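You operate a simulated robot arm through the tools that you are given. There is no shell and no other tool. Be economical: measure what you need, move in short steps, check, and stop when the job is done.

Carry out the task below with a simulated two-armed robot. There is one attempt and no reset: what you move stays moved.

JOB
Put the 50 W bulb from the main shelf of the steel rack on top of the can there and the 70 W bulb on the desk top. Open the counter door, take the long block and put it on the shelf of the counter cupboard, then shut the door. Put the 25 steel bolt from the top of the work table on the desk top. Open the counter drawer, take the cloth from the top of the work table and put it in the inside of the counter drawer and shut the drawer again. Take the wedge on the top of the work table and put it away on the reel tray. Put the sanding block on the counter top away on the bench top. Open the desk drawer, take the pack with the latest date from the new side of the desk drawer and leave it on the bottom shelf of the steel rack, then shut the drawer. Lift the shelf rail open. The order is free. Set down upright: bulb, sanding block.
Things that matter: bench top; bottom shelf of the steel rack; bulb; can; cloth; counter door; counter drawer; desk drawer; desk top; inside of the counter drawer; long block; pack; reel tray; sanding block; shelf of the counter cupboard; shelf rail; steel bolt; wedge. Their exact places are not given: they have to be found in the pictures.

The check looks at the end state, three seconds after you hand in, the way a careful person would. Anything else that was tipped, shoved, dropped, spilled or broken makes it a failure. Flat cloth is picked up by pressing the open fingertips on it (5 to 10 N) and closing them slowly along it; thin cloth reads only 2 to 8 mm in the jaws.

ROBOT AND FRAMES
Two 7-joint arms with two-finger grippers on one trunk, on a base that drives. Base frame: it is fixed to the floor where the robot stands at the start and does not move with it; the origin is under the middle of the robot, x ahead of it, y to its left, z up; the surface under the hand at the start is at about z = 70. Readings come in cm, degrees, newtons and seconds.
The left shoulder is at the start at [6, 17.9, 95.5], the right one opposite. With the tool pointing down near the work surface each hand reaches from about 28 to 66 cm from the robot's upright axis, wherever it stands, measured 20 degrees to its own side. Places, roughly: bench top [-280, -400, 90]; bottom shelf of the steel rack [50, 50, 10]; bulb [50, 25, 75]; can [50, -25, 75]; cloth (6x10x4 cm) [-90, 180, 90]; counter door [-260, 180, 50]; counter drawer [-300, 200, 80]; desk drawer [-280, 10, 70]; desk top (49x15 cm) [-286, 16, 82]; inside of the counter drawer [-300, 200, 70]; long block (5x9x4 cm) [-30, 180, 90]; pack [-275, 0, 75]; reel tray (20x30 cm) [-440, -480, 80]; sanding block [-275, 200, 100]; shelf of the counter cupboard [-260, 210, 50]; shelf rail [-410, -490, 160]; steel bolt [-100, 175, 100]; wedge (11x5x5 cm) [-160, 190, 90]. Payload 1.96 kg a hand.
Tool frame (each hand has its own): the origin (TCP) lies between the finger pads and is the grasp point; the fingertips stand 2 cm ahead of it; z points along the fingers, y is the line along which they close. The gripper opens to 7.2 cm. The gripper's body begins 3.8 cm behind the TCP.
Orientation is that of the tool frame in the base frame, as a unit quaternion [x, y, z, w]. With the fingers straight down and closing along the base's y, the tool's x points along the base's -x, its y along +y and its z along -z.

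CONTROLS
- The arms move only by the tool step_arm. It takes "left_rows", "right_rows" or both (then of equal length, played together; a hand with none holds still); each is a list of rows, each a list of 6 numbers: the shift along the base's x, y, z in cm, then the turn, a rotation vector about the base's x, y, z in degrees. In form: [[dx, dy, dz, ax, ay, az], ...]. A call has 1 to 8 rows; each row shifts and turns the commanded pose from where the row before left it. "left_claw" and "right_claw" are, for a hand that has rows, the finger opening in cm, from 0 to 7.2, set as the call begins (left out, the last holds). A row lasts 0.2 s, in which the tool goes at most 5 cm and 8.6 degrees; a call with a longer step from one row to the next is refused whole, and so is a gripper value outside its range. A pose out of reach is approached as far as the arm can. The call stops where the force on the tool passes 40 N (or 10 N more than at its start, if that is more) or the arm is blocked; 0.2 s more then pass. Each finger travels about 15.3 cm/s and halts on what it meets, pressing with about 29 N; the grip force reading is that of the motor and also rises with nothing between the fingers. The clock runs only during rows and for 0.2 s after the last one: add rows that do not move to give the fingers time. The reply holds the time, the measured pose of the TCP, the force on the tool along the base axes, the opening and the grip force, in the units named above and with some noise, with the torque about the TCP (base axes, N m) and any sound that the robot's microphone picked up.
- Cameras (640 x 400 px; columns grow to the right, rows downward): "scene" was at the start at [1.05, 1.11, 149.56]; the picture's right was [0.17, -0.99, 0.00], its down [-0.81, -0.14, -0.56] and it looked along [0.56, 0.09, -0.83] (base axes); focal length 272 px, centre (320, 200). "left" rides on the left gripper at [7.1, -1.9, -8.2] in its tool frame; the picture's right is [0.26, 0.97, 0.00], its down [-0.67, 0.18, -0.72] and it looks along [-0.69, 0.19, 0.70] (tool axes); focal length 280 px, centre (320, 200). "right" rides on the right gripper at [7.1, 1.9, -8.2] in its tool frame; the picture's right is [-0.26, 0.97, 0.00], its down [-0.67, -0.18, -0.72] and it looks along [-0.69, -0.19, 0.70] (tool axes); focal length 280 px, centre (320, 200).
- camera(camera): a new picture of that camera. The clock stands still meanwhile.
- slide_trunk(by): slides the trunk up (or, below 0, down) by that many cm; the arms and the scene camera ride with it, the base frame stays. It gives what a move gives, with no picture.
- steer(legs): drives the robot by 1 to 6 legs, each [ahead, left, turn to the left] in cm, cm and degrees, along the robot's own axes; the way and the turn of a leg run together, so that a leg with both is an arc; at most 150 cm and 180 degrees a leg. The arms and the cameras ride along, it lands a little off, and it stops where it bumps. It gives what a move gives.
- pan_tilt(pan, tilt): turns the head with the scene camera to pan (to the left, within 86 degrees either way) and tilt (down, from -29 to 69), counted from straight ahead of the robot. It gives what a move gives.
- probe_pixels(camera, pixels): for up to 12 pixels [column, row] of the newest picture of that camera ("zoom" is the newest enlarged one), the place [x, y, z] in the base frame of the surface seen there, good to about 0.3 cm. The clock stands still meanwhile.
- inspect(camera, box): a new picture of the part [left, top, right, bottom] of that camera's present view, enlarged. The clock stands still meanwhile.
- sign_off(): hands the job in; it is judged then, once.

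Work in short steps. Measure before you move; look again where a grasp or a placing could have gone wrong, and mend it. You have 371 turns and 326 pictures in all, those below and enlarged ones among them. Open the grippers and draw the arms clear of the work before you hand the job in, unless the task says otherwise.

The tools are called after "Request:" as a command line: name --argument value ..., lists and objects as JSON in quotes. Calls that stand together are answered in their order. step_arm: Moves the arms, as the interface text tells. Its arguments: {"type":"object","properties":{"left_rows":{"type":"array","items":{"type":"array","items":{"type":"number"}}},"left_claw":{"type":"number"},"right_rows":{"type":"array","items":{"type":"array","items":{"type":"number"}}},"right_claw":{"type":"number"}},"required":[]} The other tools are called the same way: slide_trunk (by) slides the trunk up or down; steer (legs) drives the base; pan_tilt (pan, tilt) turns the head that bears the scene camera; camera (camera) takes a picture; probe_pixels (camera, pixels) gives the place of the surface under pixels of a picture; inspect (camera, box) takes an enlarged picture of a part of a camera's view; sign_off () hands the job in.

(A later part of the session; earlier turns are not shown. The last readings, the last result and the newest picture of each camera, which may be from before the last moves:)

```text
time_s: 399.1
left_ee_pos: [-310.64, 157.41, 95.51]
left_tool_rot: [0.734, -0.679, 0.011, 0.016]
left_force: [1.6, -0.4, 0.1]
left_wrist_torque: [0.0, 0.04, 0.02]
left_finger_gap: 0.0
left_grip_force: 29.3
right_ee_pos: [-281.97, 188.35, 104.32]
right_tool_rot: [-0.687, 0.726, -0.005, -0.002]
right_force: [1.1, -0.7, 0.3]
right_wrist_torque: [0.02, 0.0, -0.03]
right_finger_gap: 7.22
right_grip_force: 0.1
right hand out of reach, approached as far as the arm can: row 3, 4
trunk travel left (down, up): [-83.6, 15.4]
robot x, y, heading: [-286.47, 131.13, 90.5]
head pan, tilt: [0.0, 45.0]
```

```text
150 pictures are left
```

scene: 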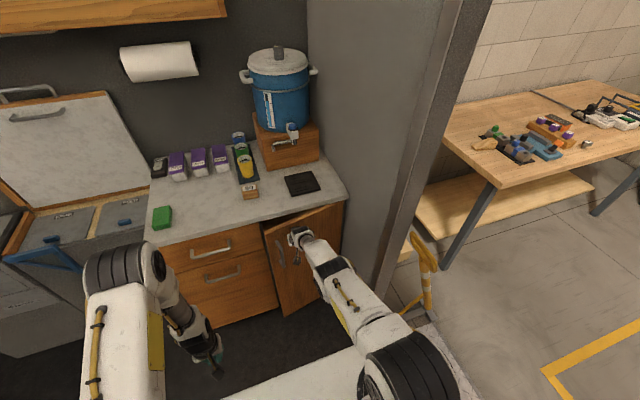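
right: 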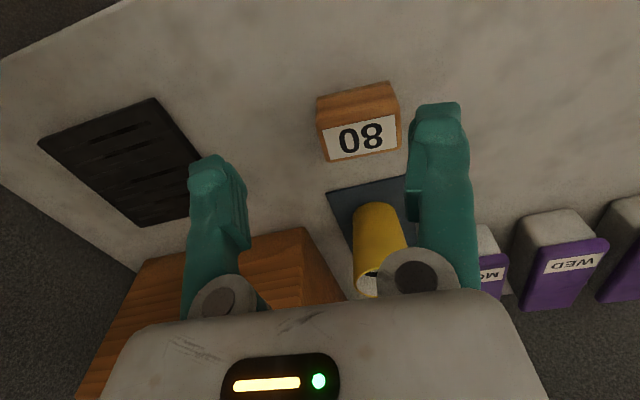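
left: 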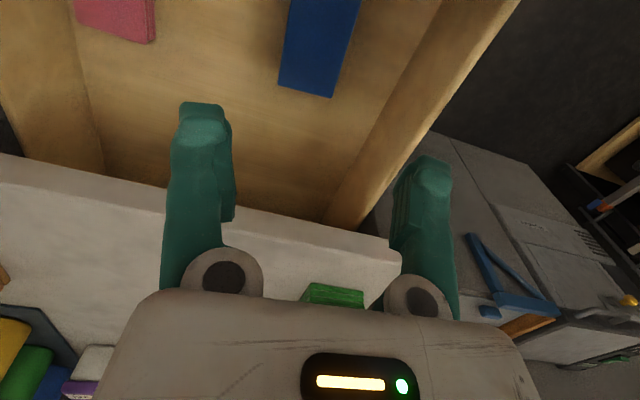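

Drive 3 ahead, lower the hand, then align.

Request:
steer --legs '[[3, 0, 0]]'

Request:
step_arm --right_rows '[[0, 0, -3, 0, 0, 0], [0, 0, -3, 0, 0, 0], [-1.2, 2.0, 0, 0, 0, 0], [0, 0, 0, 0, 0, 0]]'

Request:
camera --camera "right"

```text
time_s: 399.9
left_ee_pos: [-310.51, 160.07, 95.78]
left_tool_rot: [0.736, -0.677, 0.009, 0.014]
left_force: [0.9, -0.1, 0.7]
left_wrist_torque: [0.02, -0.06, 0.02]
left_finger_gap: 0.0
left_grip_force: 28.4
right_ee_pos: [-281.83, 190.8, 104.54]
right_tool_rot: [-0.687, 0.727, -0.003, -0.001]
right_force: [0.6, -1.2, 0.4]
right_wrist_torque: [0.03, 0.01, -0.01]
right_finger_gap: 7.2
right_grip_force: 0.2
trunk travel left (down, up): [-83.6, 15.4]
robot x, y, heading: [-286.25, 134.37, 90.4]
head pan, tilt: [0.0, 45.0]
```

```text
time_s: 400.9
left_ee_pos: [-310.63, 160.27, 95.71]
left_tool_rot: [0.735, -0.678, 0.011, 0.015]
left_force: [-0.7, -0.1, -0.3]
left_wrist_torque: [0.01, 0.01, -0.02]
left_finger_gap: 0.0
left_grip_force: 29.5
right_ee_pos: [-282.76, 192.09, 98.54]
right_tool_rot: [-0.686, 0.727, -0.005, -0.002]
right_force: [0.3, 0.2, 0.6]
right_wrist_torque: [0.06, 0.0, 0.01]
right_finger_gap: 7.23
right_grip_force: 0.0
right hand out of reach, approached as far as the arm can: row 3
trunk travel left (down, up): [-83.6, 15.4]
robot x, y, heading: [-286.39, 134.09, 90.4]
head pan, tilt: [0.0, 45.0]
```

```text
149 pictures are left
```

right: 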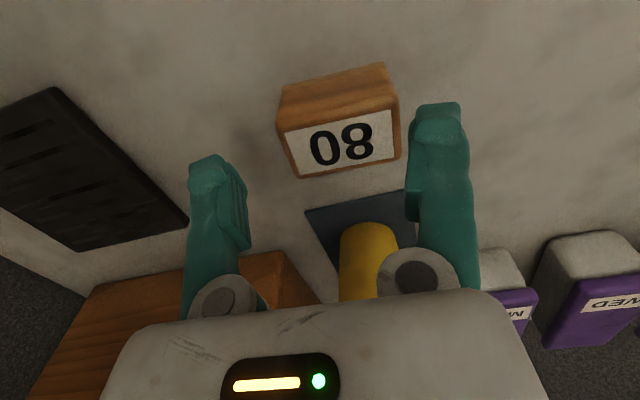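

Yaw +3.2°, shift x −0.5, then lower the trunk 3 for reach and adjust y.

Request:
step_arm --right_rows '[[-0.5, 0, 1, 0, 0, 3.2], [0, 0, 0, 0, 0, 0]]'

Request:
slide_trunk --by -3

Request:
step_arm --right_rows '[[0, 1.2, 0, 0, 0, 0], [0, 0, 0, 0, 0, 0]]'

Request:
camera --camera "right"

```text
time_s: 401.5
left_ee_pos: [-310.58, 160.45, 95.73]
left_tool_rot: [0.735, -0.678, 0.012, 0.016]
left_force: [-0.6, 0.2, 0.0]
left_wrist_torque: [-0.03, 0.0, -0.01]
left_finger_gap: 0.02
left_grip_force: 28.9
right_ee_pos: [-283.11, 192.1, 99.4]
right_tool_rot: [-0.706, 0.708, -0.005, -0.002]
right_force: [-0.3, 0.9, 0.7]
right_wrist_torque: [-0.01, -0.03, -0.02]
right_finger_gap: 7.22
right_grip_force: 0.1
trunk travel left (down, up): [-83.6, 15.4]
robot x, y, heading: [-286.4, 133.84, 90.4]
head pan, tilt: [0.0, 45.0]
```

```text
time_s: 402.3
left_ee_pos: [-310.71, 160.35, 92.58]
left_tool_rot: [0.736, -0.677, 0.01, 0.016]
left_force: [-0.3, 1.3, -0.4]
left_wrist_torque: [0.04, -0.01, 0.0]
left_finger_gap: 0.02
left_grip_force: 28.8
right_ee_pos: [-282.97, 192.18, 96.31]
right_tool_rot: [-0.706, 0.708, -0.004, -0.002]
right_force: [0.1, -0.4, -0.5]
right_wrist_torque: [0.04, -0.02, -0.02]
right_finger_gap: 7.21
right_grip_force: 0.0
trunk travel left (down, up): [-80.6, 18.4]
robot x, y, heading: [-286.57, 134.08, 90.3]
head pan, tilt: [0.0, 45.0]
```

```text
time_s: 402.9
left_ee_pos: [-310.67, 160.41, 92.54]
left_tool_rot: [0.735, -0.677, 0.011, 0.017]
left_force: [-0.2, 0.1, -0.6]
left_wrist_torque: [0.01, -0.03, -0.02]
left_finger_gap: 0.0
left_grip_force: 28.8
right_ee_pos: [-283.06, 192.25, 96.3]
right_tool_rot: [-0.706, 0.708, -0.004, -0.002]
right_force: [-0.9, 0.4, 0.0]
right_wrist_torque: [-0.04, -0.01, 0.0]
right_finger_gap: 7.23
right_grip_force: 0.1
right hand out of reach, approached as far as the arm can: row 1
trunk travel left (down, up): [-80.6, 18.4]
robot x, y, heading: [-286.44, 134.31, 90.3]
head pan, tilt: [0.0, 45.0]
```

```text
148 pictures are left
```

right: 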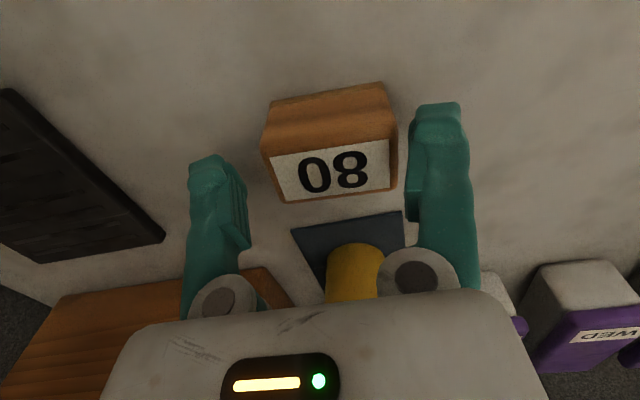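

Centred in x. Drive 1.2 ahead to get y.

Request:
steer --legs '[[1.2, 0, 0]]'

Request:
step_arm --right_rows '[[0, 0, -1.5, 0, 0, 0], [0, 0, -1.3, 0, 0, 0], [0, 0, -0.8, 0, 0, 0], [0, 0, 0, 0, 0, 0]]'

Request:
camera --camera "right"

```text
time_s: 403.6
left_ee_pos: [-310.65, 161.45, 92.67]
left_tool_rot: [0.735, -0.677, 0.011, 0.015]
left_force: [0.2, -0.7, -0.5]
left_wrist_torque: [0.03, -0.02, 0.03]
left_finger_gap: 0.0
left_grip_force: 29.0
right_ee_pos: [-283.07, 193.14, 96.48]
right_tool_rot: [-0.706, 0.708, -0.004, -0.001]
right_force: [-0.4, 0.0, 0.0]
right_wrist_torque: [0.01, 0.0, 0.01]
right_finger_gap: 7.23
right_grip_force: 0.0
trunk travel left (down, up): [-80.6, 18.4]
robot x, y, heading: [-286.79, 135.17, 90.3]
head pan, tilt: [0.0, 45.0]
```

```text
time_s: 404.7
left_ee_pos: [-310.68, 161.52, 92.76]
left_tool_rot: [0.734, -0.679, 0.01, 0.015]
left_force: [0.3, 0.0, -0.5]
left_wrist_torque: [0.0, 0.0, -0.02]
left_finger_gap: 0.01
left_grip_force: 28.8
right_ee_pos: [-283.12, 193.51, 93.34]
right_tool_rot: [-0.706, 0.708, 0.0, 0.001]
right_force: [0.1, -4.6, 19.0]
right_wrist_torque: [-0.09, -0.25, -0.12]
right_finger_gap: 7.24
right_grip_force: 0.3
trunk travel left (down, up): [-80.6, 18.4]
robot x, y, heading: [-286.57, 135.26, 90.2]
head pan, tilt: [0.0, 45.0]
stopped in row 4 (right hand): the force on the tool passed its limit at 40 N (the readings are from after the stop); the commanded pose is now the measured one
```

```text
147 pictures are left
```

right: 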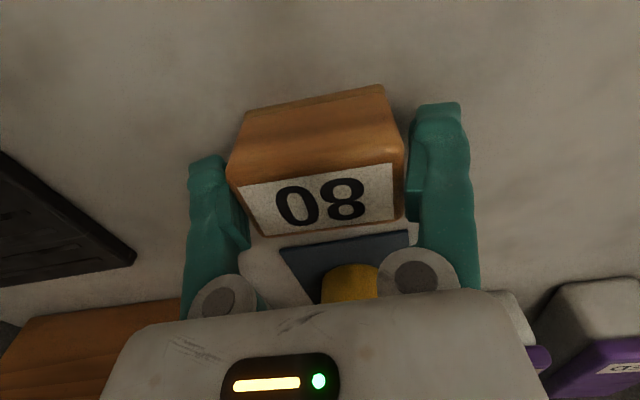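

The tips are beside the block. Ease up slightly and close.

Request:
step_arm --right_rows '[[0, 0, 0.3, 0, 0, 0], [0, 0, 0, 0, 0, 0], [0, 0, 0, 0, 0, 0], [0, 0, 0, 0, 0, 0]]' --right_claw 4.5

Request:
camera --camera "right"

```text
time_s: 405.7
left_ee_pos: [-310.69, 161.6, 92.6]
left_tool_rot: [0.735, -0.677, 0.012, 0.017]
left_force: [0.2, 0.1, 0.9]
left_wrist_torque: [0.01, 0.01, -0.01]
left_finger_gap: 0.0
left_grip_force: 29.5
right_ee_pos: [-283.24, 193.49, 93.46]
right_tool_rot: [-0.706, 0.708, -0.002, 0.0]
right_force: [-2.3, 0.8, 5.6]
right_wrist_torque: [0.14, 0.07, 0.01]
right_finger_gap: 7.15
right_grip_force: 29.2
trunk travel left (down, up): [-80.6, 18.4]
robot x, y, heading: [-286.33, 134.96, 90.8]
head pan, tilt: [0.0, 45.0]
```

```text
146 pictures are left
```

right: 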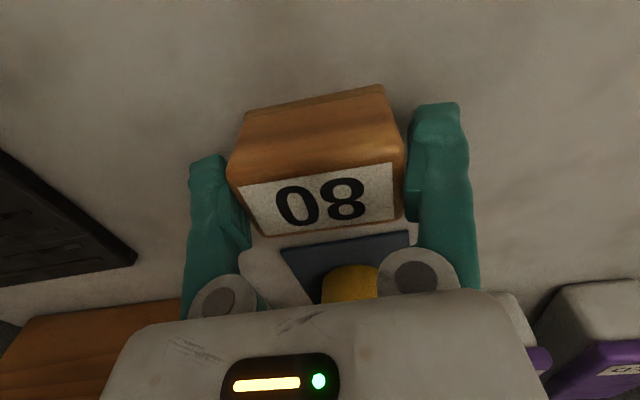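

Gap 7.15: too tight this way. Open, rise carefully and re-grip across the short side (along y).

Request:
step_arm --right_rows '[[0, 0, 0, 0, 0, 0], [0, 0, 0, 0, 0, 0], [0, 0, 0.5, 0, 0, 0], [0, 0, 0.5, 0, 0, 0]]' --right_claw 7.2

Request:
camera --camera "right"

```text
time_s: 406.7
left_ee_pos: [-310.62, 161.58, 92.64]
left_tool_rot: [0.735, -0.678, 0.011, 0.017]
left_force: [0.1, -0.5, 0.0]
left_wrist_torque: [0.05, 0.01, 0.01]
left_finger_gap: 0.0
left_grip_force: 29.8
right_ee_pos: [-283.09, 193.58, 94.34]
right_tool_rot: [-0.706, 0.708, -0.002, 0.001]
right_force: [0.2, 0.0, -1.5]
right_wrist_torque: [0.02, -0.03, 0.01]
right_finger_gap: 7.21
right_grip_force: 0.2
trunk travel left (down, up): [-80.6, 18.4]
robot x, y, heading: [-286.26, 135.36, 90.3]
head pan, tilt: [0.0, 45.0]
```

```text
145 pictures are left
```

right: 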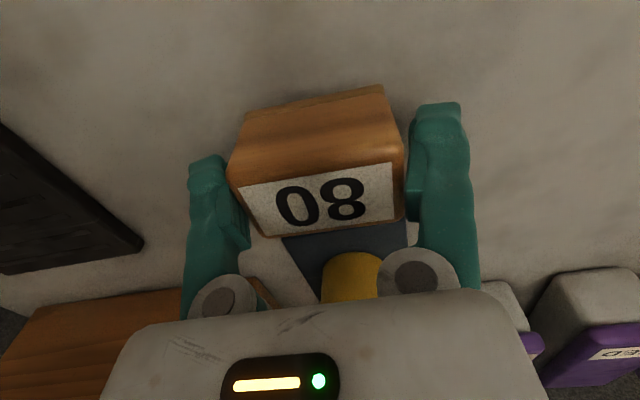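

The block came up with the fingers (tight fit). Set it down again and wiggle yaw slightly to free it.

Request:
step_arm --right_rows '[[0, 0, -0.5, 0, 0, 0], [0, 0, -0.4, 0, 0, 0], [0, 0, 0, 0, 0, 2], [0, 0, 0, 0, 0, -2], [0, 0, 0, 0, 0, -2], [0, 0, 0.5, 0, 0, 2], [0, 0, 0.5, 0, 0, 0]]'

Request:
camera --camera "right"

```text
time_s: 408.3
left_ee_pos: [-310.57, 161.68, 92.62]
left_tool_rot: [0.736, -0.677, 0.012, 0.016]
left_force: [-0.5, -0.7, 0.6]
left_wrist_torque: [-0.01, 0.02, -0.01]
left_finger_gap: 0.02
left_grip_force: 29.0
right_ee_pos: [-283.02, 193.6, 94.55]
right_tool_rot: [-0.706, 0.708, -0.002, 0.0]
right_force: [-0.1, 0.2, -1.5]
right_wrist_torque: [0.02, 0.03, 0.0]
right_finger_gap: 7.21
right_grip_force: 0.0
trunk travel left (down, up): [-80.6, 18.4]
robot x, y, heading: [-286.69, 135.36, 90.4]
head pan, tilt: [0.0, 45.0]
```

```text
144 pictures are left
```

right: 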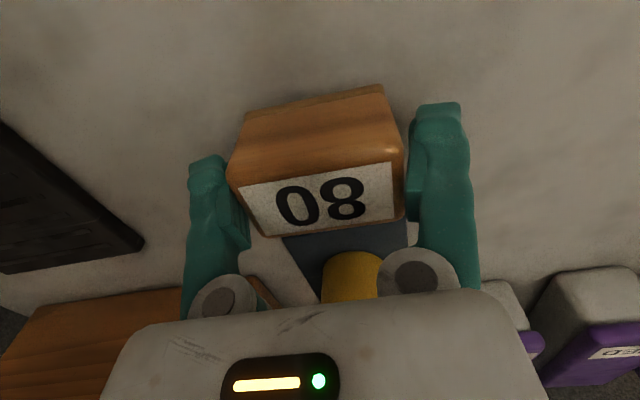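

Still clinging. Put it down and pull up briskly to break the cling.

Request:
step_arm --right_rows '[[0, 0, -0.5, 0, 0, 0], [0, 0, -0.7, 0, 0, 0], [0, 0, 0, 0, 0, 0], [0, 0, 4.8, 0, 0, 0]]'

Request:
camera --camera "right"

```text
time_s: 409.3
left_ee_pos: [-310.66, 161.58, 92.56]
left_tool_rot: [0.736, -0.677, 0.011, 0.016]
left_force: [0.0, -0.5, 0.0]
left_wrist_torque: [-0.01, 0.02, 0.01]
left_finger_gap: 0.01
left_grip_force: 29.1
right_ee_pos: [-283.3, 193.43, 98.38]
right_tool_rot: [-0.706, 0.708, 0.0, 0.0]
right_force: [0.1, -0.2, -0.8]
right_wrist_torque: [0.02, 0.01, 0.0]
right_finger_gap: 7.2
right_grip_force: 0.1
trunk travel left (down, up): [-80.6, 18.4]
robot x, y, heading: [-286.78, 134.95, 90.4]
head pan, tilt: [0.0, 45.0]
```

```text
143 pictures are left
```

right: 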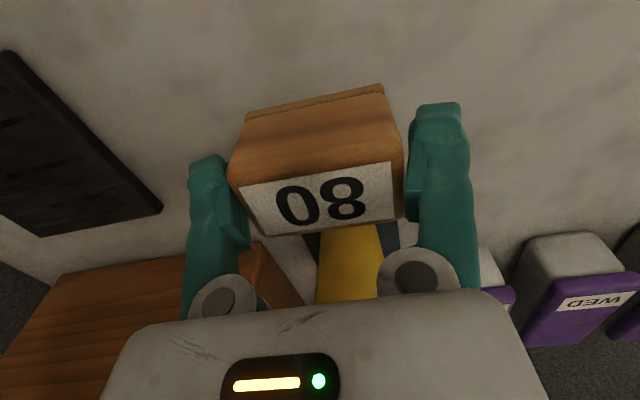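

It is jammed between the fingers. Plan: set it on the counter nearer the front, and push it out of the right fingers (+y) with the left fingertips, tilted 65°. First the right hand.

Request:
step_arm --right_rows '[[0, -2.7, 0, 0, 0, 0], [0, -2.7, -1, 0, 0, 0], [0, 0, -2, 0, 0, 0], [0, 0, -1.3, 0, 0, 0], [0, 0, 0, 0, 0, 0]]'

Request:
step_arm --left_rows '[[0, 0, 1, 8.1, 0, -1], [0, 0, 1, 8.1, 0, -1], [0, 0, 1, 8.1, 0, -1], [0, 0, 1, 8.1, 0, -1], [0, 0, 1, 8.1, 0, -0.7], [0, 0, 1, 8.1, 0, 0], [0, 0, 1, 8.1, 0, 0], [0, 0, 0, 8.1, 0, 0]]'

Request:
camera --camera "scene"

```text
time_s: 410.5
left_ee_pos: [-310.79, 161.66, 92.61]
left_tool_rot: [0.735, -0.678, 0.012, 0.015]
left_force: [-0.3, -0.2, -0.6]
left_wrist_torque: [-0.01, 0.01, -0.01]
left_finger_gap: 0.0
left_grip_force: 29.3
right_ee_pos: [-283.18, 188.19, 93.77]
right_tool_rot: [-0.707, 0.707, -0.001, 0.0]
right_force: [-0.2, 0.5, 0.1]
right_wrist_torque: [-0.01, 0.01, -0.01]
right_finger_gap: 7.24
right_grip_force: 0.2
trunk travel left (down, up): [-80.6, 18.4]
robot x, y, heading: [-286.55, 135.44, 90.6]
head pan, tilt: [0.0, 45.0]
```

```text
time_s: 412.3
left_ee_pos: [-312.94, 166.09, 95.11]
left_tool_rot: [-0.603, 0.605, 0.362, 0.373]
left_force: [0.3, 0.6, 0.2]
left_wrist_torque: [0.04, 0.0, -0.02]
left_finger_gap: 0.0
left_grip_force: 29.2
left hand out of reach, approached as far as the arm can: row 2, 3, 4, 5, 6
right_ee_pos: [-283.05, 188.26, 93.91]
right_tool_rot: [-0.706, 0.708, -0.002, 0.001]
right_force: [0.0, 0.2, 0.4]
right_wrist_torque: [0.0, 0.0, 0.01]
right_finger_gap: 7.19
right_grip_force: 0.1
trunk travel left (down, up): [-80.6, 18.4]
robot x, y, heading: [-286.23, 135.24, 90.3]
head pan, tilt: [0.0, 45.0]
```

```text
142 pictures are left
```

scene: 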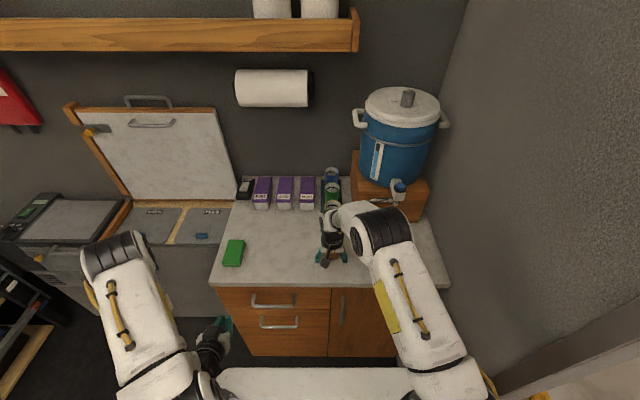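

Block rests on the counter (no load). Bring the left fingertips around in front of it.

Request:
step_arm --left_rows '[[4.3, 0, 0.6, 0, 0, 0], [4.3, 0, 0.6, 0, 0, 0], [4.3, 0.5, 0.6, 0, 0, 0], [4.3, 0.5, 0.6, 0, 0, 0], [4.3, 1, 0, 0, 0, 0], [4.3, 1, 0, 0, 0, 0], [4, 2, 0, 0, 0, 0]]'

Request:
camera --camera "scene"

Request:
inspect --camera "scene" --box '[240, 180, 400, 300]'

```text
time_s: 413.0
left_ee_pos: [-312.94, 164.34, 93.9]
left_tool_rot: [-0.587, 0.639, 0.426, 0.258]
left_force: [0.0, -0.1, 0.3]
left_wrist_torque: [0.0, -0.01, 0.02]
left_finger_gap: 0.0
left_grip_force: 29.1
left hand out of reach, approached as far as the arm can: row 2
right_ee_pos: [-283.03, 188.13, 93.85]
right_tool_rot: [-0.706, 0.708, -0.001, 0.001]
right_force: [-0.8, 0.6, -0.1]
right_wrist_torque: [-0.01, 0.01, 0.02]
right_finger_gap: 7.22
right_grip_force: 0.2
trunk travel left (down, up): [-80.6, 18.4]
robot x, y, heading: [-286.43, 135.46, 90.2]
head pan, tilt: [0.0, 45.0]
stopped in row 3 (left hand): the arm was blocked; the commanded pose is now the measured one
```

```text
141 pictures are left
```

scene: 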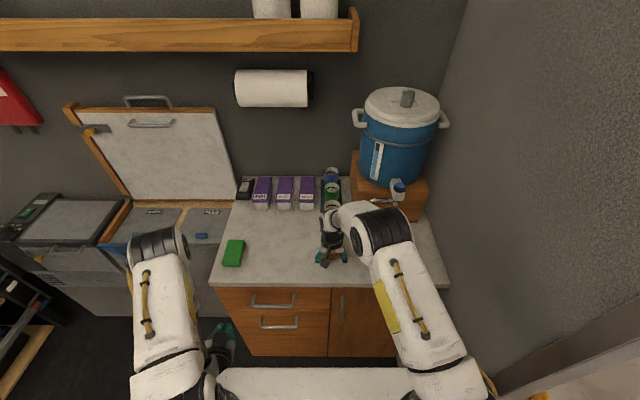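

```text
3.33 times, centred on (320, 240) of scene
```

zoom: 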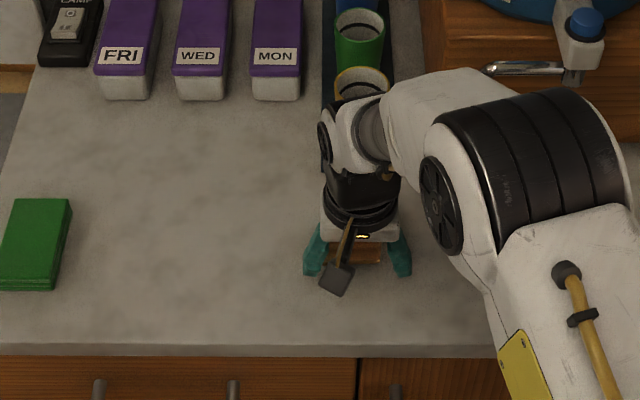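

The left arm is cramped so close to the body. Move it forward/up over the counter's left side, restoring orientation, then go across.

Request:
step_arm --left_rows '[[0, 2, 4, 2.1, -7.2, -2], [0, 2, 4, 2.1, -7.2, -2], [0, 3, 3, 0, 0, 0], [1, 4, 1, 0, 0, 0]]'

Request:
camera --camera "scene"

```text
time_s: 414.0
left_ee_pos: [-313.13, 177.06, 103.15]
left_tool_rot: [-0.602, 0.606, 0.362, 0.373]
left_force: [0.2, 0.0, -0.8]
left_wrist_torque: [-0.03, 0.0, 0.01]
left_finger_gap: 0.0
left_grip_force: 29.0
left hand out of reach, approached as far as the arm can: row 1, 2, 3
right_ee_pos: [-283.06, 188.21, 93.79]
right_tool_rot: [-0.706, 0.708, -0.002, 0.0]
right_force: [0.2, -1.0, -0.2]
right_wrist_torque: [0.03, -0.04, 0.04]
right_finger_gap: 7.24
right_grip_force: 0.0
trunk travel left (down, up): [-80.6, 18.4]
robot x, y, heading: [-286.45, 135.45, 90.4]
head pan, tilt: [0.0, 45.0]
```

```text
139 pictures are left
```

scene: 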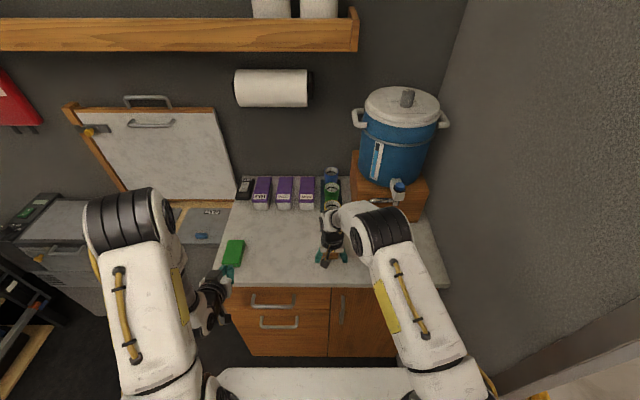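

Restored. Move the left hand right to x≈−283 at this height.

Request:
step_arm --left_rows '[[4.3, 0, 0, 0, 0, 0], [4.3, 0, 0, 0, 0, 0], [4.3, 0, 0, 0, 0, 0], [4.3, 0, 0, 0, 0, 0], [4.3, 0, 0, 0, 0, 0], [4.3, 0, -1, 0, 0, 0], [4.2, 0, -1, 0, 0, 0]]'

Request:
inspect --camera "scene" --box '[220, 180, 420, 320]'

```text
time_s: 415.6
left_ee_pos: [-282.82, 176.91, 101.27]
left_tool_rot: [-0.602, 0.605, 0.363, 0.373]
left_force: [0.3, 0.4, -0.5]
left_wrist_torque: [0.01, 0.02, 0.03]
left_finger_gap: 0.0
left_grip_force: 29.3
right_ee_pos: [-282.83, 188.01, 93.92]
right_tool_rot: [-0.706, 0.708, -0.001, 0.0]
right_force: [0.0, 0.2, -0.6]
right_wrist_torque: [0.02, 0.04, -0.01]
right_finger_gap: 7.19
right_grip_force: 0.0
trunk travel left (down, up): [-80.6, 18.4]
robot x, y, heading: [-286.51, 135.06, 90.3]
head pan, tilt: [0.0, 45.0]
```

```text
2.86 times, centred on (320, 250) of scene
```

zoom: 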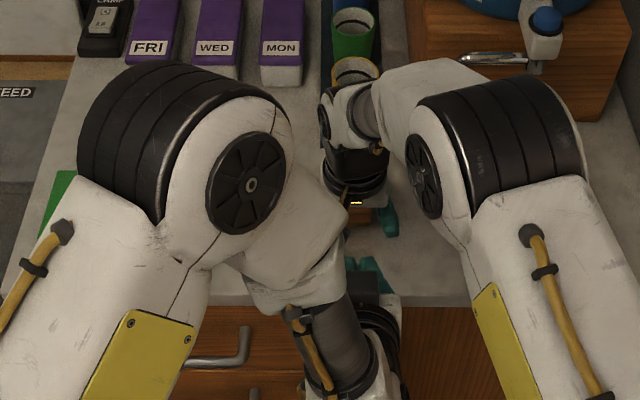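

Lower the left fingers and advance to touch the block.

Request:
step_arm --left_rows '[[0, 0, -3, 0, 0, 0], [0, 0, -3, 0, 0, 0], [0, 0, -2.3, 0, 0, 0], [0, 2.5, 0, 0, 0, 0], [0, 2, 0, 0, 0, 0], [0, 1.5, 0, 0, 0, 0]]'

Request:
camera --camera "right"

Request:
camera --camera "left"

```text
time_s: 417.0
left_ee_pos: [-283.11, 183.01, 92.76]
left_tool_rot: [-0.602, 0.604, 0.363, 0.374]
left_force: [0.7, 0.2, -0.4]
left_wrist_torque: [0.06, 0.03, 0.03]
left_finger_gap: 0.03
left_grip_force: 29.3
right_ee_pos: [-283.21, 188.2, 93.9]
right_tool_rot: [-0.707, 0.708, -0.001, 0.001]
right_force: [0.5, -0.6, 0.5]
right_wrist_torque: [0.01, 0.01, -0.02]
right_finger_gap: 7.2
right_grip_force: 0.0
trunk travel left (down, up): [-80.6, 18.4]
robot x, y, heading: [-286.59, 135.48, 90.1]
head pan, tilt: [0.0, 45.0]
```

```text
137 pictures are left
```

right: 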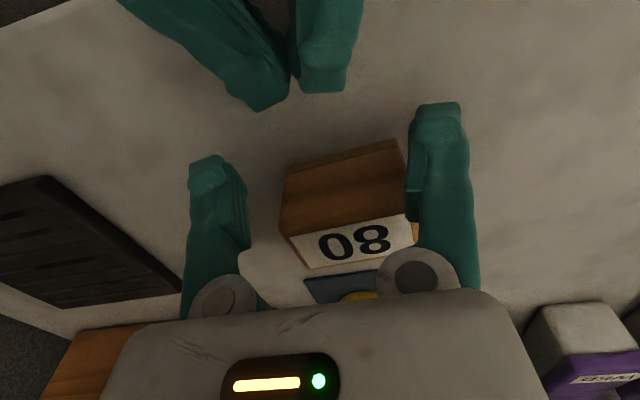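

```text
136 pictures are left
```

left: 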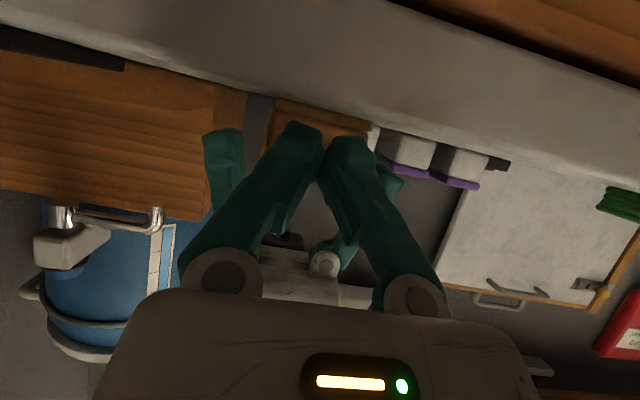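

The block has already come free by itself. Retract the left hand.

Request:
step_arm --left_rows '[[0, -4, 0, 0, 0, 0], [0, -3, 2, 0, 0, 0], [0, 0, 4, 0, 0, 0], [-4.3, 0, 2, 0, 0, 0], [-4.3, 0, 0, 0, 0, 0], [-4.3, 0, 0, 0, 0, 0], [-4.3, 0, 0, 0, 0, 0], [-4.3, 0, 0, 0, 0, 0]]'

Request:
camera --camera "right"

Request:
inspect --camera "scene" --box '[220, 180, 420, 320]'

```text
time_s: 418.8
left_ee_pos: [-304.72, 176.15, 100.75]
left_tool_rot: [-0.603, 0.605, 0.362, 0.374]
left_force: [-0.3, 0.8, -0.6]
left_wrist_torque: [-0.01, -0.01, -0.07]
left_finger_gap: 0.0
left_grip_force: 29.3
right_ee_pos: [-283.22, 188.14, 93.96]
right_tool_rot: [-0.706, 0.708, -0.001, 0.001]
right_force: [-0.8, -1.1, 0.4]
right_wrist_torque: [0.02, -0.05, -0.02]
right_finger_gap: 7.19
right_grip_force: 0.0
trunk travel left (down, up): [-80.6, 18.4]
robot x, y, heading: [-286.64, 135.32, 90.3]
head pan, tilt: [0.0, 45.0]
```

```text
135 pictures are left
```

right: 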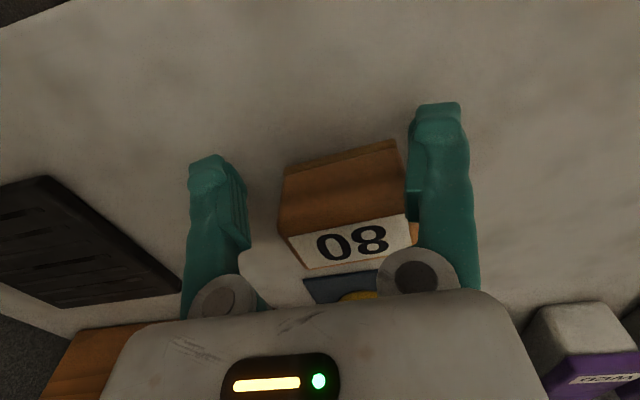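

```text
2.86 times, centred on (320, 250) of scene
```

zoom: 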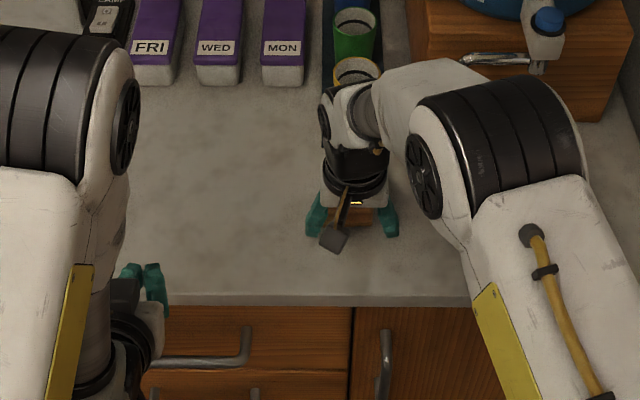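

Rise the right hand and check that the block stays.

Request:
step_arm --right_rows '[[0, 0, 1.5, 0, 0, 0], [0, 0, 3, 0, 0, 0], [0, 0, 4, 0, 0, 0]]'

Request:
camera --camera "right"

```text
time_s: 419.6
left_ee_pos: [-304.49, 176.0, 100.88]
left_tool_rot: [-0.603, 0.605, 0.363, 0.373]
left_force: [-0.1, -0.4, -0.7]
left_wrist_torque: [0.01, 0.0, -0.04]
left_finger_gap: 0.0
left_grip_force: 28.8
right_ee_pos: [-283.19, 188.07, 102.51]
right_tool_rot: [-0.706, 0.708, -0.002, 0.0]
right_force: [-0.6, 0.2, 0.1]
right_wrist_torque: [0.03, -0.01, 0.01]
right_finger_gap: 7.18
right_grip_force: 0.1
trunk travel left (down, up): [-80.6, 18.4]
robot x, y, heading: [-286.02, 135.15, 90.2]
head pan, tilt: [0.0, 45.0]
```

```text
133 pictures are left
```

right: 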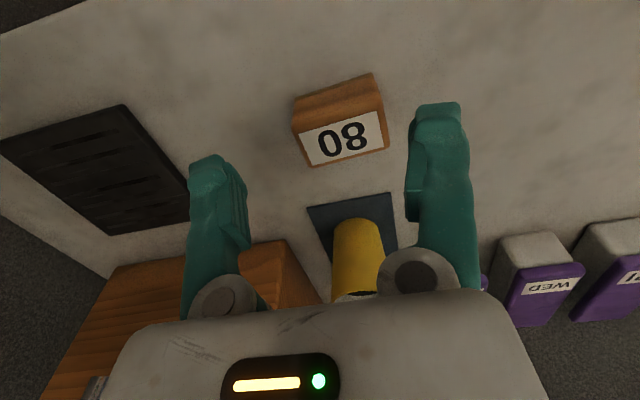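

Free now. Measure it precisely.

Request:
inspect --camera "right" --box '[270, 60, 410, 180]'

Request:
probe_pixels --camera "right" --pixels '[[345, 138], [304, 133], [379, 113], [311, 163], [386, 147], [298, 118], [374, 80], [340, 100]]'

```text
3.33 times, centred on (340, 120) of right
```

zoom: 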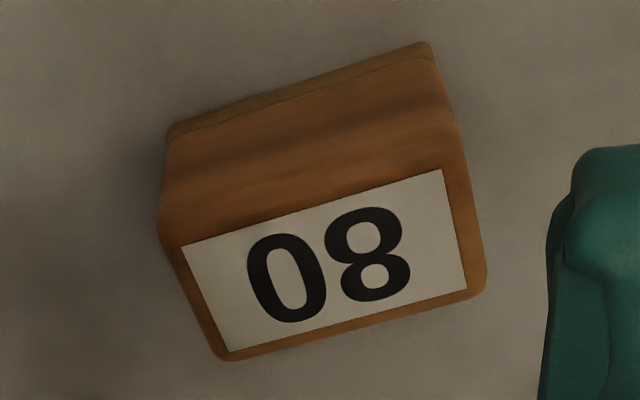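

```text
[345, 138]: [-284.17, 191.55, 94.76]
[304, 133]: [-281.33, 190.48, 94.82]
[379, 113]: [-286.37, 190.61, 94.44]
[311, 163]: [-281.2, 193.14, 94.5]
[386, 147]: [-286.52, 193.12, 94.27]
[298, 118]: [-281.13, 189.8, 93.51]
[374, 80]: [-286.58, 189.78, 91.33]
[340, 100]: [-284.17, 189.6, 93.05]
```

Block centre (−283.9, 191.5), ~3.8 deep. Rotate the right hand −90° to grip along y.

Request:
step_arm --right_rows '[[0, 0, 0.5, 0, 0, -8.2], [0, 0, 0.5, 0, 0, -8.2], [0, 0, 0, 0, 0, -8.2], [0, 0, 0, 0, 0, -8.2], [0, 0, 0, 0, 0, -8.2], [0, 0, 0, 0, 0, -8.2], [0, 0, 0, 0, 0, -8.2], [0, 0, 0, 0, 0, -8.2]]' --right_claw 6.2

Request:
step_arm --right_rows '[[-0.3, 1, 0, 0, 0, -8.2], [-0.2, 1.2, 0, 0, 0, -8.2], [0, 1.2, 0, 0, 0, -8], [0, 0, -3, 0, 0, 0], [0, 0, 0, 0, 0, 0]]'

Request:
camera --camera "right"

```text
time_s: 421.4
left_ee_pos: [-304.61, 176.15, 100.72]
left_tool_rot: [-0.602, 0.605, 0.363, 0.374]
left_force: [-0.5, -0.5, 0.2]
left_wrist_torque: [-0.02, 0.01, 0.02]
left_finger_gap: 0.01
left_grip_force: 29.0
right_ee_pos: [-283.07, 188.17, 103.32]
right_tool_rot: [-0.209, 0.978, -0.001, 0.0]
right_force: [0.4, -0.2, 1.0]
right_wrist_torque: [-0.02, -0.02, 0.02]
right_finger_gap: 6.18
right_grip_force: 0.1
trunk travel left (down, up): [-80.6, 18.4]
robot x, y, heading: [-286.08, 135.2, 90.6]
head pan, tilt: [0.0, 45.0]
```

```text
time_s: 422.6
left_ee_pos: [-304.53, 176.11, 100.81]
left_tool_rot: [-0.602, 0.605, 0.363, 0.374]
left_force: [0.8, -0.6, 0.5]
left_wrist_torque: [-0.04, 0.03, -0.02]
left_finger_gap: 0.0
left_grip_force: 29.4
right_ee_pos: [-283.52, 191.51, 100.28]
right_tool_rot: [0.001, 1.0, -0.001, -0.001]
right_force: [-0.2, 0.2, -0.3]
right_wrist_torque: [0.0, 0.02, 0.0]
right_finger_gap: 6.21
right_grip_force: 0.0
trunk travel left (down, up): [-80.6, 18.4]
robot x, y, heading: [-286.49, 135.55, 90.6]
head pan, tilt: [0.0, 45.0]
```

```text
131 pictures are left
```

right: 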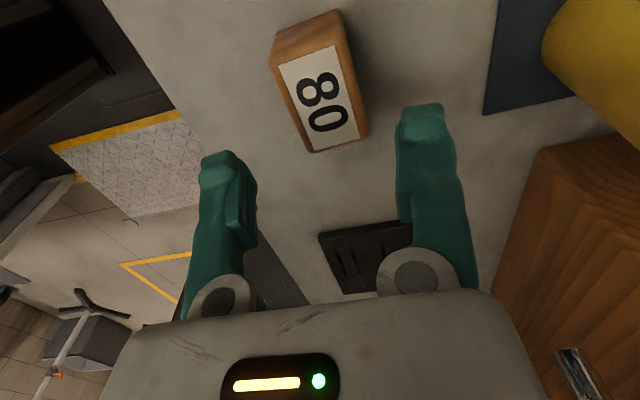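

Aligned. Descend and grip.

Request:
step_arm --right_rows '[[-0.3, 0, -3, 0, 0, 0], [0, 0, -2.5, 0, 0, 0], [0, 0, -1.6, 0, 0, 0], [0, 0, 0, 0, 0, 0]]'

Request:
camera --camera "right"

```text
time_s: 423.6
left_ee_pos: [-304.52, 176.12, 100.73]
left_tool_rot: [-0.603, 0.605, 0.363, 0.373]
left_force: [-0.5, 0.3, 0.2]
left_wrist_torque: [0.0, 0.01, -0.01]
left_finger_gap: 0.01
left_grip_force: 29.2
right_ee_pos: [-283.93, 191.58, 93.28]
right_tool_rot: [0.0, 1.0, -0.001, -0.002]
right_force: [0.1, 0.9, -1.3]
right_wrist_torque: [-0.01, 0.02, 0.0]
right_finger_gap: 6.22
right_grip_force: 0.0
trunk travel left (down, up): [-80.6, 18.4]
robot x, y, heading: [-286.42, 135.48, 90.5]
head pan, tilt: [0.0, 45.0]
```

```text
130 pictures are left
```

right: 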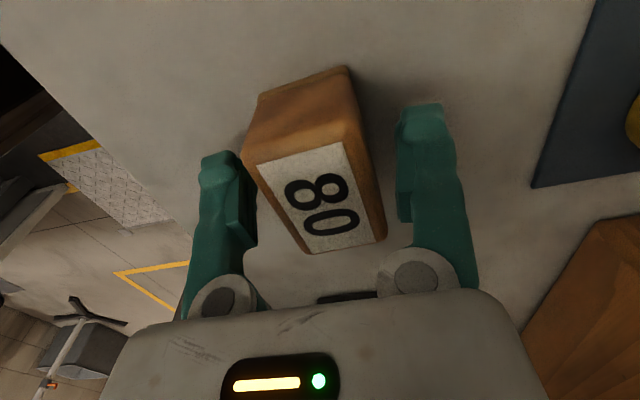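

Request:
step_arm --right_rows '[[0, 0, 0, 0, 0, 0], [0, 0, 0, 0, 0, 0], [0, 0, 0, 0, 0, 0]]' --right_claw 3

Request:
step_arm --right_rows '[[0, 0, 1, 0, 0, 0], [0, 0, 3, 0, 0, 0], [0, 0, 4, 0, 0, 0], [0, -3, 1, 0, 0, 0], [0, -4, 0, 0, 0, 0]]'

Request:
camera --camera "right"

```text
time_s: 424.4
left_ee_pos: [-304.5, 176.09, 100.85]
left_tool_rot: [-0.602, 0.606, 0.362, 0.373]
left_force: [0.1, -1.7, -0.1]
left_wrist_torque: [0.02, 0.02, 0.01]
left_finger_gap: 0.0
left_grip_force: 29.4
right_ee_pos: [-283.93, 191.74, 93.26]
right_tool_rot: [0.0, 1.0, -0.002, -0.001]
right_force: [-0.1, 1.2, 0.6]
right_wrist_torque: [0.0, 0.0, 0.0]
right_finger_gap: 3.91
right_grip_force: 28.5
trunk travel left (down, up): [-80.6, 18.4]
robot x, y, heading: [-286.42, 135.29, 90.2]
head pan, tilt: [0.0, 45.0]
```

```text
time_s: 425.6
left_ee_pos: [-304.64, 176.17, 100.8]
left_tool_rot: [-0.602, 0.605, 0.363, 0.374]
left_force: [0.9, 0.0, 0.0]
left_wrist_torque: [-0.01, 0.01, -0.02]
left_finger_gap: 0.04
left_grip_force: 29.1
right_ee_pos: [-283.81, 184.36, 102.3]
right_tool_rot: [0.0, 1.0, 0.0, 0.0]
right_force: [-0.5, 0.0, -1.3]
right_wrist_torque: [0.04, 0.03, 0.0]
right_finger_gap: 3.91
right_grip_force: 28.6
trunk travel left (down, up): [-80.6, 18.4]
robot x, y, heading: [-286.6, 135.45, 90.3]
head pan, tilt: [0.0, 45.0]
```

```text
129 pictures are left
```

right: 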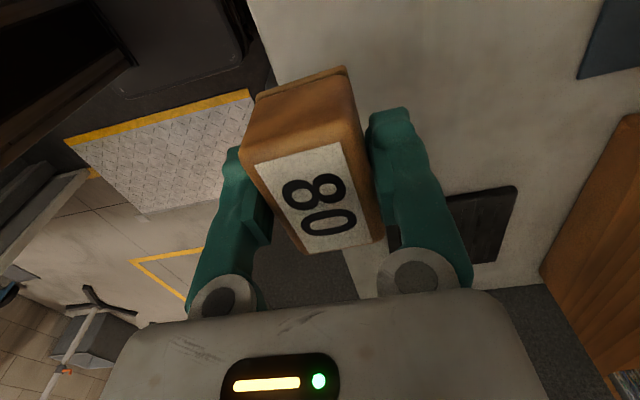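

Sanding block held. Back off, untilt the left hand, and tuck both arms.

Request:
steer --legs '[[-36, 0, 0]]'

Request:
step_arm --left_rows '[[-1, 0, 0, -7.8, 0, 0], [-1, 0, 0, -7.8, 0, 0], [-1, 0, 0, -7.8, 0, 0], [-1, 0, 0, -7.8, 0, 0], [-1, 0, 0, -7.8, 0, 0], [-1, 0, 0, -7.8, 0, 0], [0, 0, 0, -7.8, 0, 0], [0, 0, 0, -7.8, 0, 0]]' --right_rows '[[2.5, -1, 0, 0, 0, 0], [2.5, -1.5, 0, 0, 0, 0], [2.5, -1.5, 0, 0, 0, 0], [2.5, -1.5, 0, 0, 0, 0], [2.5, -1.5, 0, 0, 0, 0], [2.5, -1.5, 0, 0, 0, 0], [2.5, -1.5, 0, 0, 0, 0], [2, 0, 0, 0, 0, 0]]'

Request:
steer --legs '[[0, 0, -90]]'

Request:
camera --camera "scene"

```text
time_s: 427.9
left_ee_pos: [-304.57, 140.99, 100.74]
left_tool_rot: [-0.603, 0.605, 0.362, 0.373]
left_force: [0.2, 0.1, 0.0]
left_wrist_torque: [-0.01, 0.0, -0.02]
left_finger_gap: 0.0
left_grip_force: 29.1
right_ee_pos: [-283.72, 149.49, 102.28]
right_tool_rot: [0.0, 1.0, -0.002, -0.001]
right_force: [-0.3, 0.0, -1.2]
right_wrist_torque: [0.03, -0.03, -0.02]
right_finger_gap: 3.91
right_grip_force: 28.8
trunk travel left (down, up): [-80.6, 18.4]
robot x, y, heading: [-286.25, 100.05, 90.3]
head pan, tilt: [0.0, 45.0]
```

```text
time_s: 429.7
left_ee_pos: [-310.34, 141.05, 100.92]
left_tool_rot: [0.709, -0.705, 0.003, -0.005]
left_force: [0.1, -1.0, -0.3]
left_wrist_torque: [0.01, -0.03, -0.01]
left_finger_gap: 0.0
left_grip_force: 29.3
right_ee_pos: [-264.25, 139.52, 102.27]
right_tool_rot: [-0.002, 1.0, -0.001, -0.001]
right_force: [-0.4, 0.3, -0.4]
right_wrist_torque: [-0.04, 0.05, 0.0]
right_finger_gap: 3.91
right_grip_force: 28.8
trunk travel left (down, up): [-80.6, 18.4]
robot x, y, heading: [-286.25, 100.24, 90.3]
head pan, tilt: [0.0, 45.0]
```

```text
time_s: 433.9
left_ee_pos: [-245.52, 124.68, 100.82]
left_tool_rot: [-0.007, 1.0, -0.007, 0.003]
left_force: [-0.1, -0.8, -0.4]
left_wrist_torque: [-0.04, -0.04, -0.02]
left_finger_gap: 0.02
left_grip_force: 29.0
right_ee_pos: [-246.83, 78.54, 102.43]
right_tool_rot: [0.704, 0.71, 0.0, -0.002]
right_force: [-0.4, -0.1, -1.3]
right_wrist_torque: [-0.04, -0.01, 0.04]
right_finger_gap: 3.9
right_grip_force: 29.1
trunk travel left (down, up): [-80.6, 18.4]
robot x, y, heading: [-286.15, 100.19, 0.8]
head pan, tilt: [0.0, 45.0]
```

```text
128 pictures are left
```

scene: 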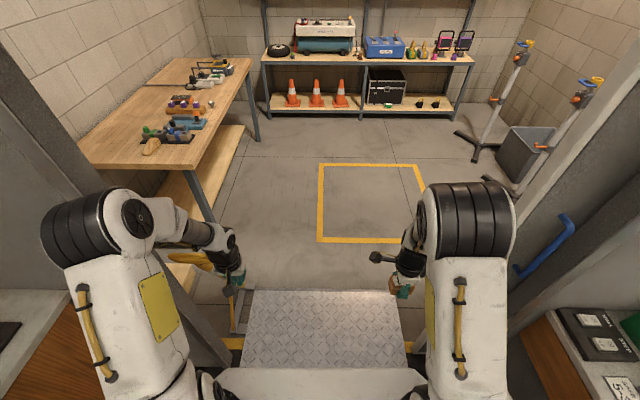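

Drive out through the doorway and up to the table's left end for the wedge.

Request:
steer --legs '[[70, -0.5, -0.8], [70, 0, 0], [0, 0, 90]]'

Request:
camera --camera "scene"

```text
time_s: 444.9
left_ee_pos: [-170.38, 141.32, 100.96]
left_tool_rot: [-0.698, 0.716, -0.002, 0.006]
left_force: [-0.1, -0.1, 0.3]
left_wrist_torque: [-0.02, 0.0, 0.02]
left_finger_gap: 0.01
left_grip_force: 29.0
right_ee_pos: [-124.34, 138.34, 102.42]
right_tool_rot: [0.016, 1.0, -0.002, -0.001]
right_force: [0.1, -0.3, -1.9]
right_wrist_torque: [0.02, 0.04, 0.01]
right_finger_gap: 3.89
right_grip_force: 29.2
trunk travel left (down, up): [-80.6, 18.4]
robot x, y, heading: [-147.34, 99.65, 88.5]
head pan, tilt: [0.0, 45.0]
```

```text
127 pictures are left
```

scene: 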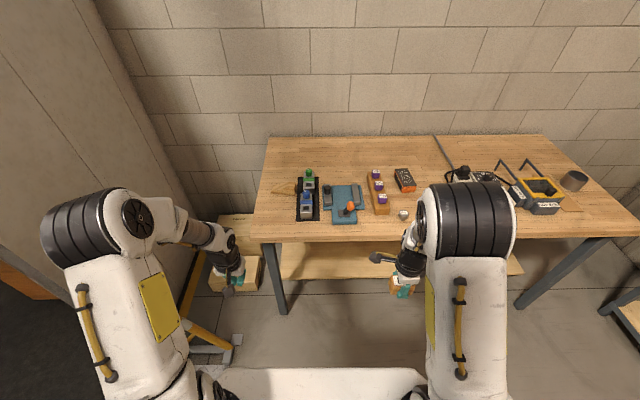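

Request:
inspect --camera "scene" --box '[250, 165, 340, 235]'

Request:
probe_pixels --camera "zoom" --pixels '[[180, 150], [240, 150], [285, 140], [320, 125], [290, 175], [200, 175], [320, 170], [330, 100], [345, 200], [250, 200]]'

```text
5.71 times, centred on (295, 200) of scene
```

zoom: 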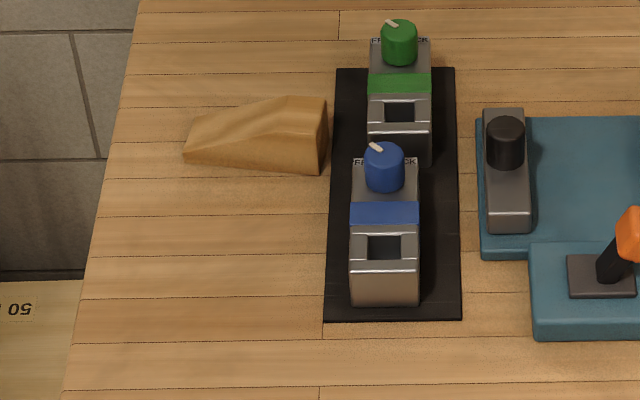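

```text
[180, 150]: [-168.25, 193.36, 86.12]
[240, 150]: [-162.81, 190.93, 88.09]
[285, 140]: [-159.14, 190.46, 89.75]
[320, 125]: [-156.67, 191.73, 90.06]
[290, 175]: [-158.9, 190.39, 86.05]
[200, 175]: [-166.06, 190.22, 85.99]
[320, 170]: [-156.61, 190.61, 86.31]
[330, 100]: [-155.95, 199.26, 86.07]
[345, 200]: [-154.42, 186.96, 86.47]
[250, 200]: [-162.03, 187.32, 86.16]
```

Wedge: long axis along x (−168…−156), y≈190.4–195, thick end right. Rotate the left hand −90° (camera to the free left side) and drive ahead 34.

Request:
step_arm --left_rows '[[0, 0, 1, 0, 0, -8.2], [0, 0, 1, 0, 0, -8.2], [0, 0, 1, 0, 0, -8.2], [0, 0, 0, 0, 0, -8.2], [0, 0, 0, 0, 0, -8.2], [0, 0, 0, 0, 0, -8.2], [0, 0, 0, 0, 0, -8.2], [0, 0, 0, 0, 0, -8.2]]' --left_claw 7.0

Request:
step_arm --left_rows '[[0, 0, 0, 0, 0, -8.2], [0, 0, 0, 0, 0, -8.2], [0, 0, 0, 0, 0, -8]]'

Request:
steer --legs '[[34, 0, 1.2]]'

Request:
camera --camera "left"

Request:
camera --camera "scene"

```text
time_s: 446.7
left_ee_pos: [-170.38, 141.31, 103.92]
left_tool_rot: [-0.197, 0.98, -0.005, 0.004]
left_force: [-0.4, 0.6, -0.1]
left_wrist_torque: [0.01, -0.01, -0.02]
left_finger_gap: 6.99
left_grip_force: 0.1
right_ee_pos: [-124.44, 138.17, 102.45]
right_tool_rot: [0.016, 1.0, -0.002, -0.002]
right_force: [-0.2, 0.1, -0.3]
right_wrist_torque: [0.0, -0.03, 0.01]
right_finger_gap: 3.87
right_grip_force: 28.8
trunk travel left (down, up): [-80.6, 18.4]
robot x, y, heading: [-147.76, 99.4, 88.8]
head pan, tilt: [0.0, 45.0]
```

```text
time_s: 447.5
left_ee_pos: [-170.4, 141.22, 103.9]
left_tool_rot: [0.015, 1.0, -0.006, 0.003]
left_force: [-0.2, -0.6, -0.2]
left_wrist_torque: [-0.04, 0.03, 0.01]
left_finger_gap: 7.01
left_grip_force: 0.0
right_ee_pos: [-124.25, 138.2, 102.26]
right_tool_rot: [0.016, 1.0, -0.001, -0.001]
right_force: [-0.2, -0.1, -0.7]
right_wrist_torque: [0.02, -0.01, 0.01]
right_finger_gap: 3.88
right_grip_force: 28.6
trunk travel left (down, up): [-80.6, 18.4]
robot x, y, heading: [-147.51, 99.65, 88.8]
head pan, tilt: [0.0, 45.0]
```

```text
time_s: 449.7
left_ee_pos: [-170.8, 174.53, 103.93]
left_tool_rot: [0.003, 1.0, -0.006, 0.003]
left_force: [0.0, -0.3, 0.2]
left_wrist_torque: [-0.01, 0.0, 0.02]
left_finger_gap: 7.0
left_grip_force: 0.0
right_ee_pos: [-124.53, 172.48, 102.33]
right_tool_rot: [0.006, 1.0, -0.002, -0.001]
right_force: [1.4, 0.4, -1.2]
right_wrist_torque: [0.0, -0.01, 0.02]
right_finger_gap: 3.88
right_grip_force: 29.2
trunk travel left (down, up): [-80.6, 18.4]
robot x, y, heading: [-147.1, 133.47, 89.9]
head pan, tilt: [0.0, 45.0]
```

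```text
125 pictures are left
```

left: 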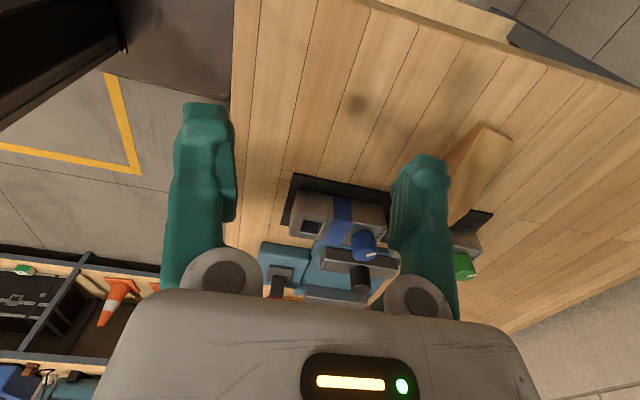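

```text
124 pictures are left
```

scene: 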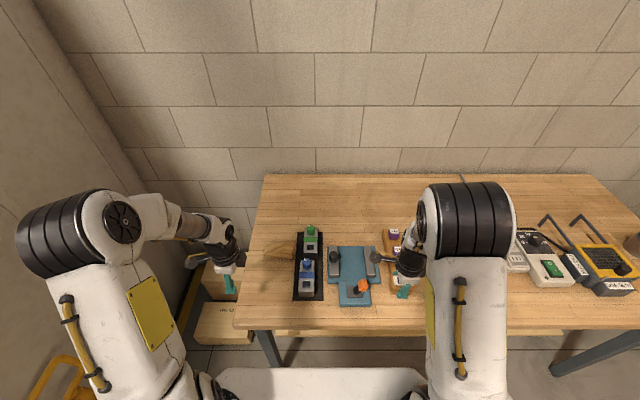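

Move the left hand over the wedge.

Request:
step_arm --left_rows '[[2.5, 3.5, -0.5, 0, 0, 0], [2.5, 3.5, -0.5, 0, 0, 0], [2.5, 3.8, -0.5, 0, 0, 0], [2.5, 3.8, -0.5, 0, 0, 0], [0, 3.6, -1, 0, 0, 0], [0, 0, 0, 0, 0, 0]]'

Request:
camera --camera "left"

```text
time_s: 451.1
left_ee_pos: [-160.67, 191.42, 101.15]
left_tool_rot: [0.003, 1.0, -0.006, 0.002]
left_force: [0.2, -0.3, -0.5]
left_wrist_torque: [-0.01, 0.01, 0.01]
left_finger_gap: 7.0
left_grip_force: 0.0
left hand out of reach, approached as far as the arm can: row 5
right_ee_pos: [-124.66, 172.38, 102.35]
right_tool_rot: [0.006, 1.0, -0.001, -0.001]
right_force: [0.5, 0.7, -0.8]
right_wrist_torque: [0.03, 0.01, 0.0]
right_finger_gap: 3.9
right_grip_force: 29.0
trunk travel left (down, up): [-80.6, 18.4]
robot x, y, heading: [-147.31, 133.36, 89.8]
head pan, tilt: [0.0, 45.0]
```

```text
123 pictures are left
```

left: 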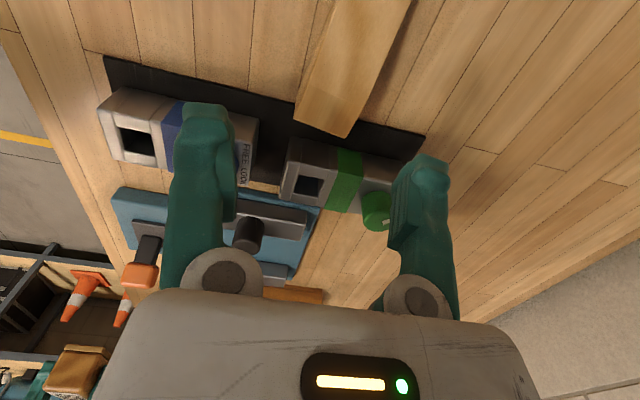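

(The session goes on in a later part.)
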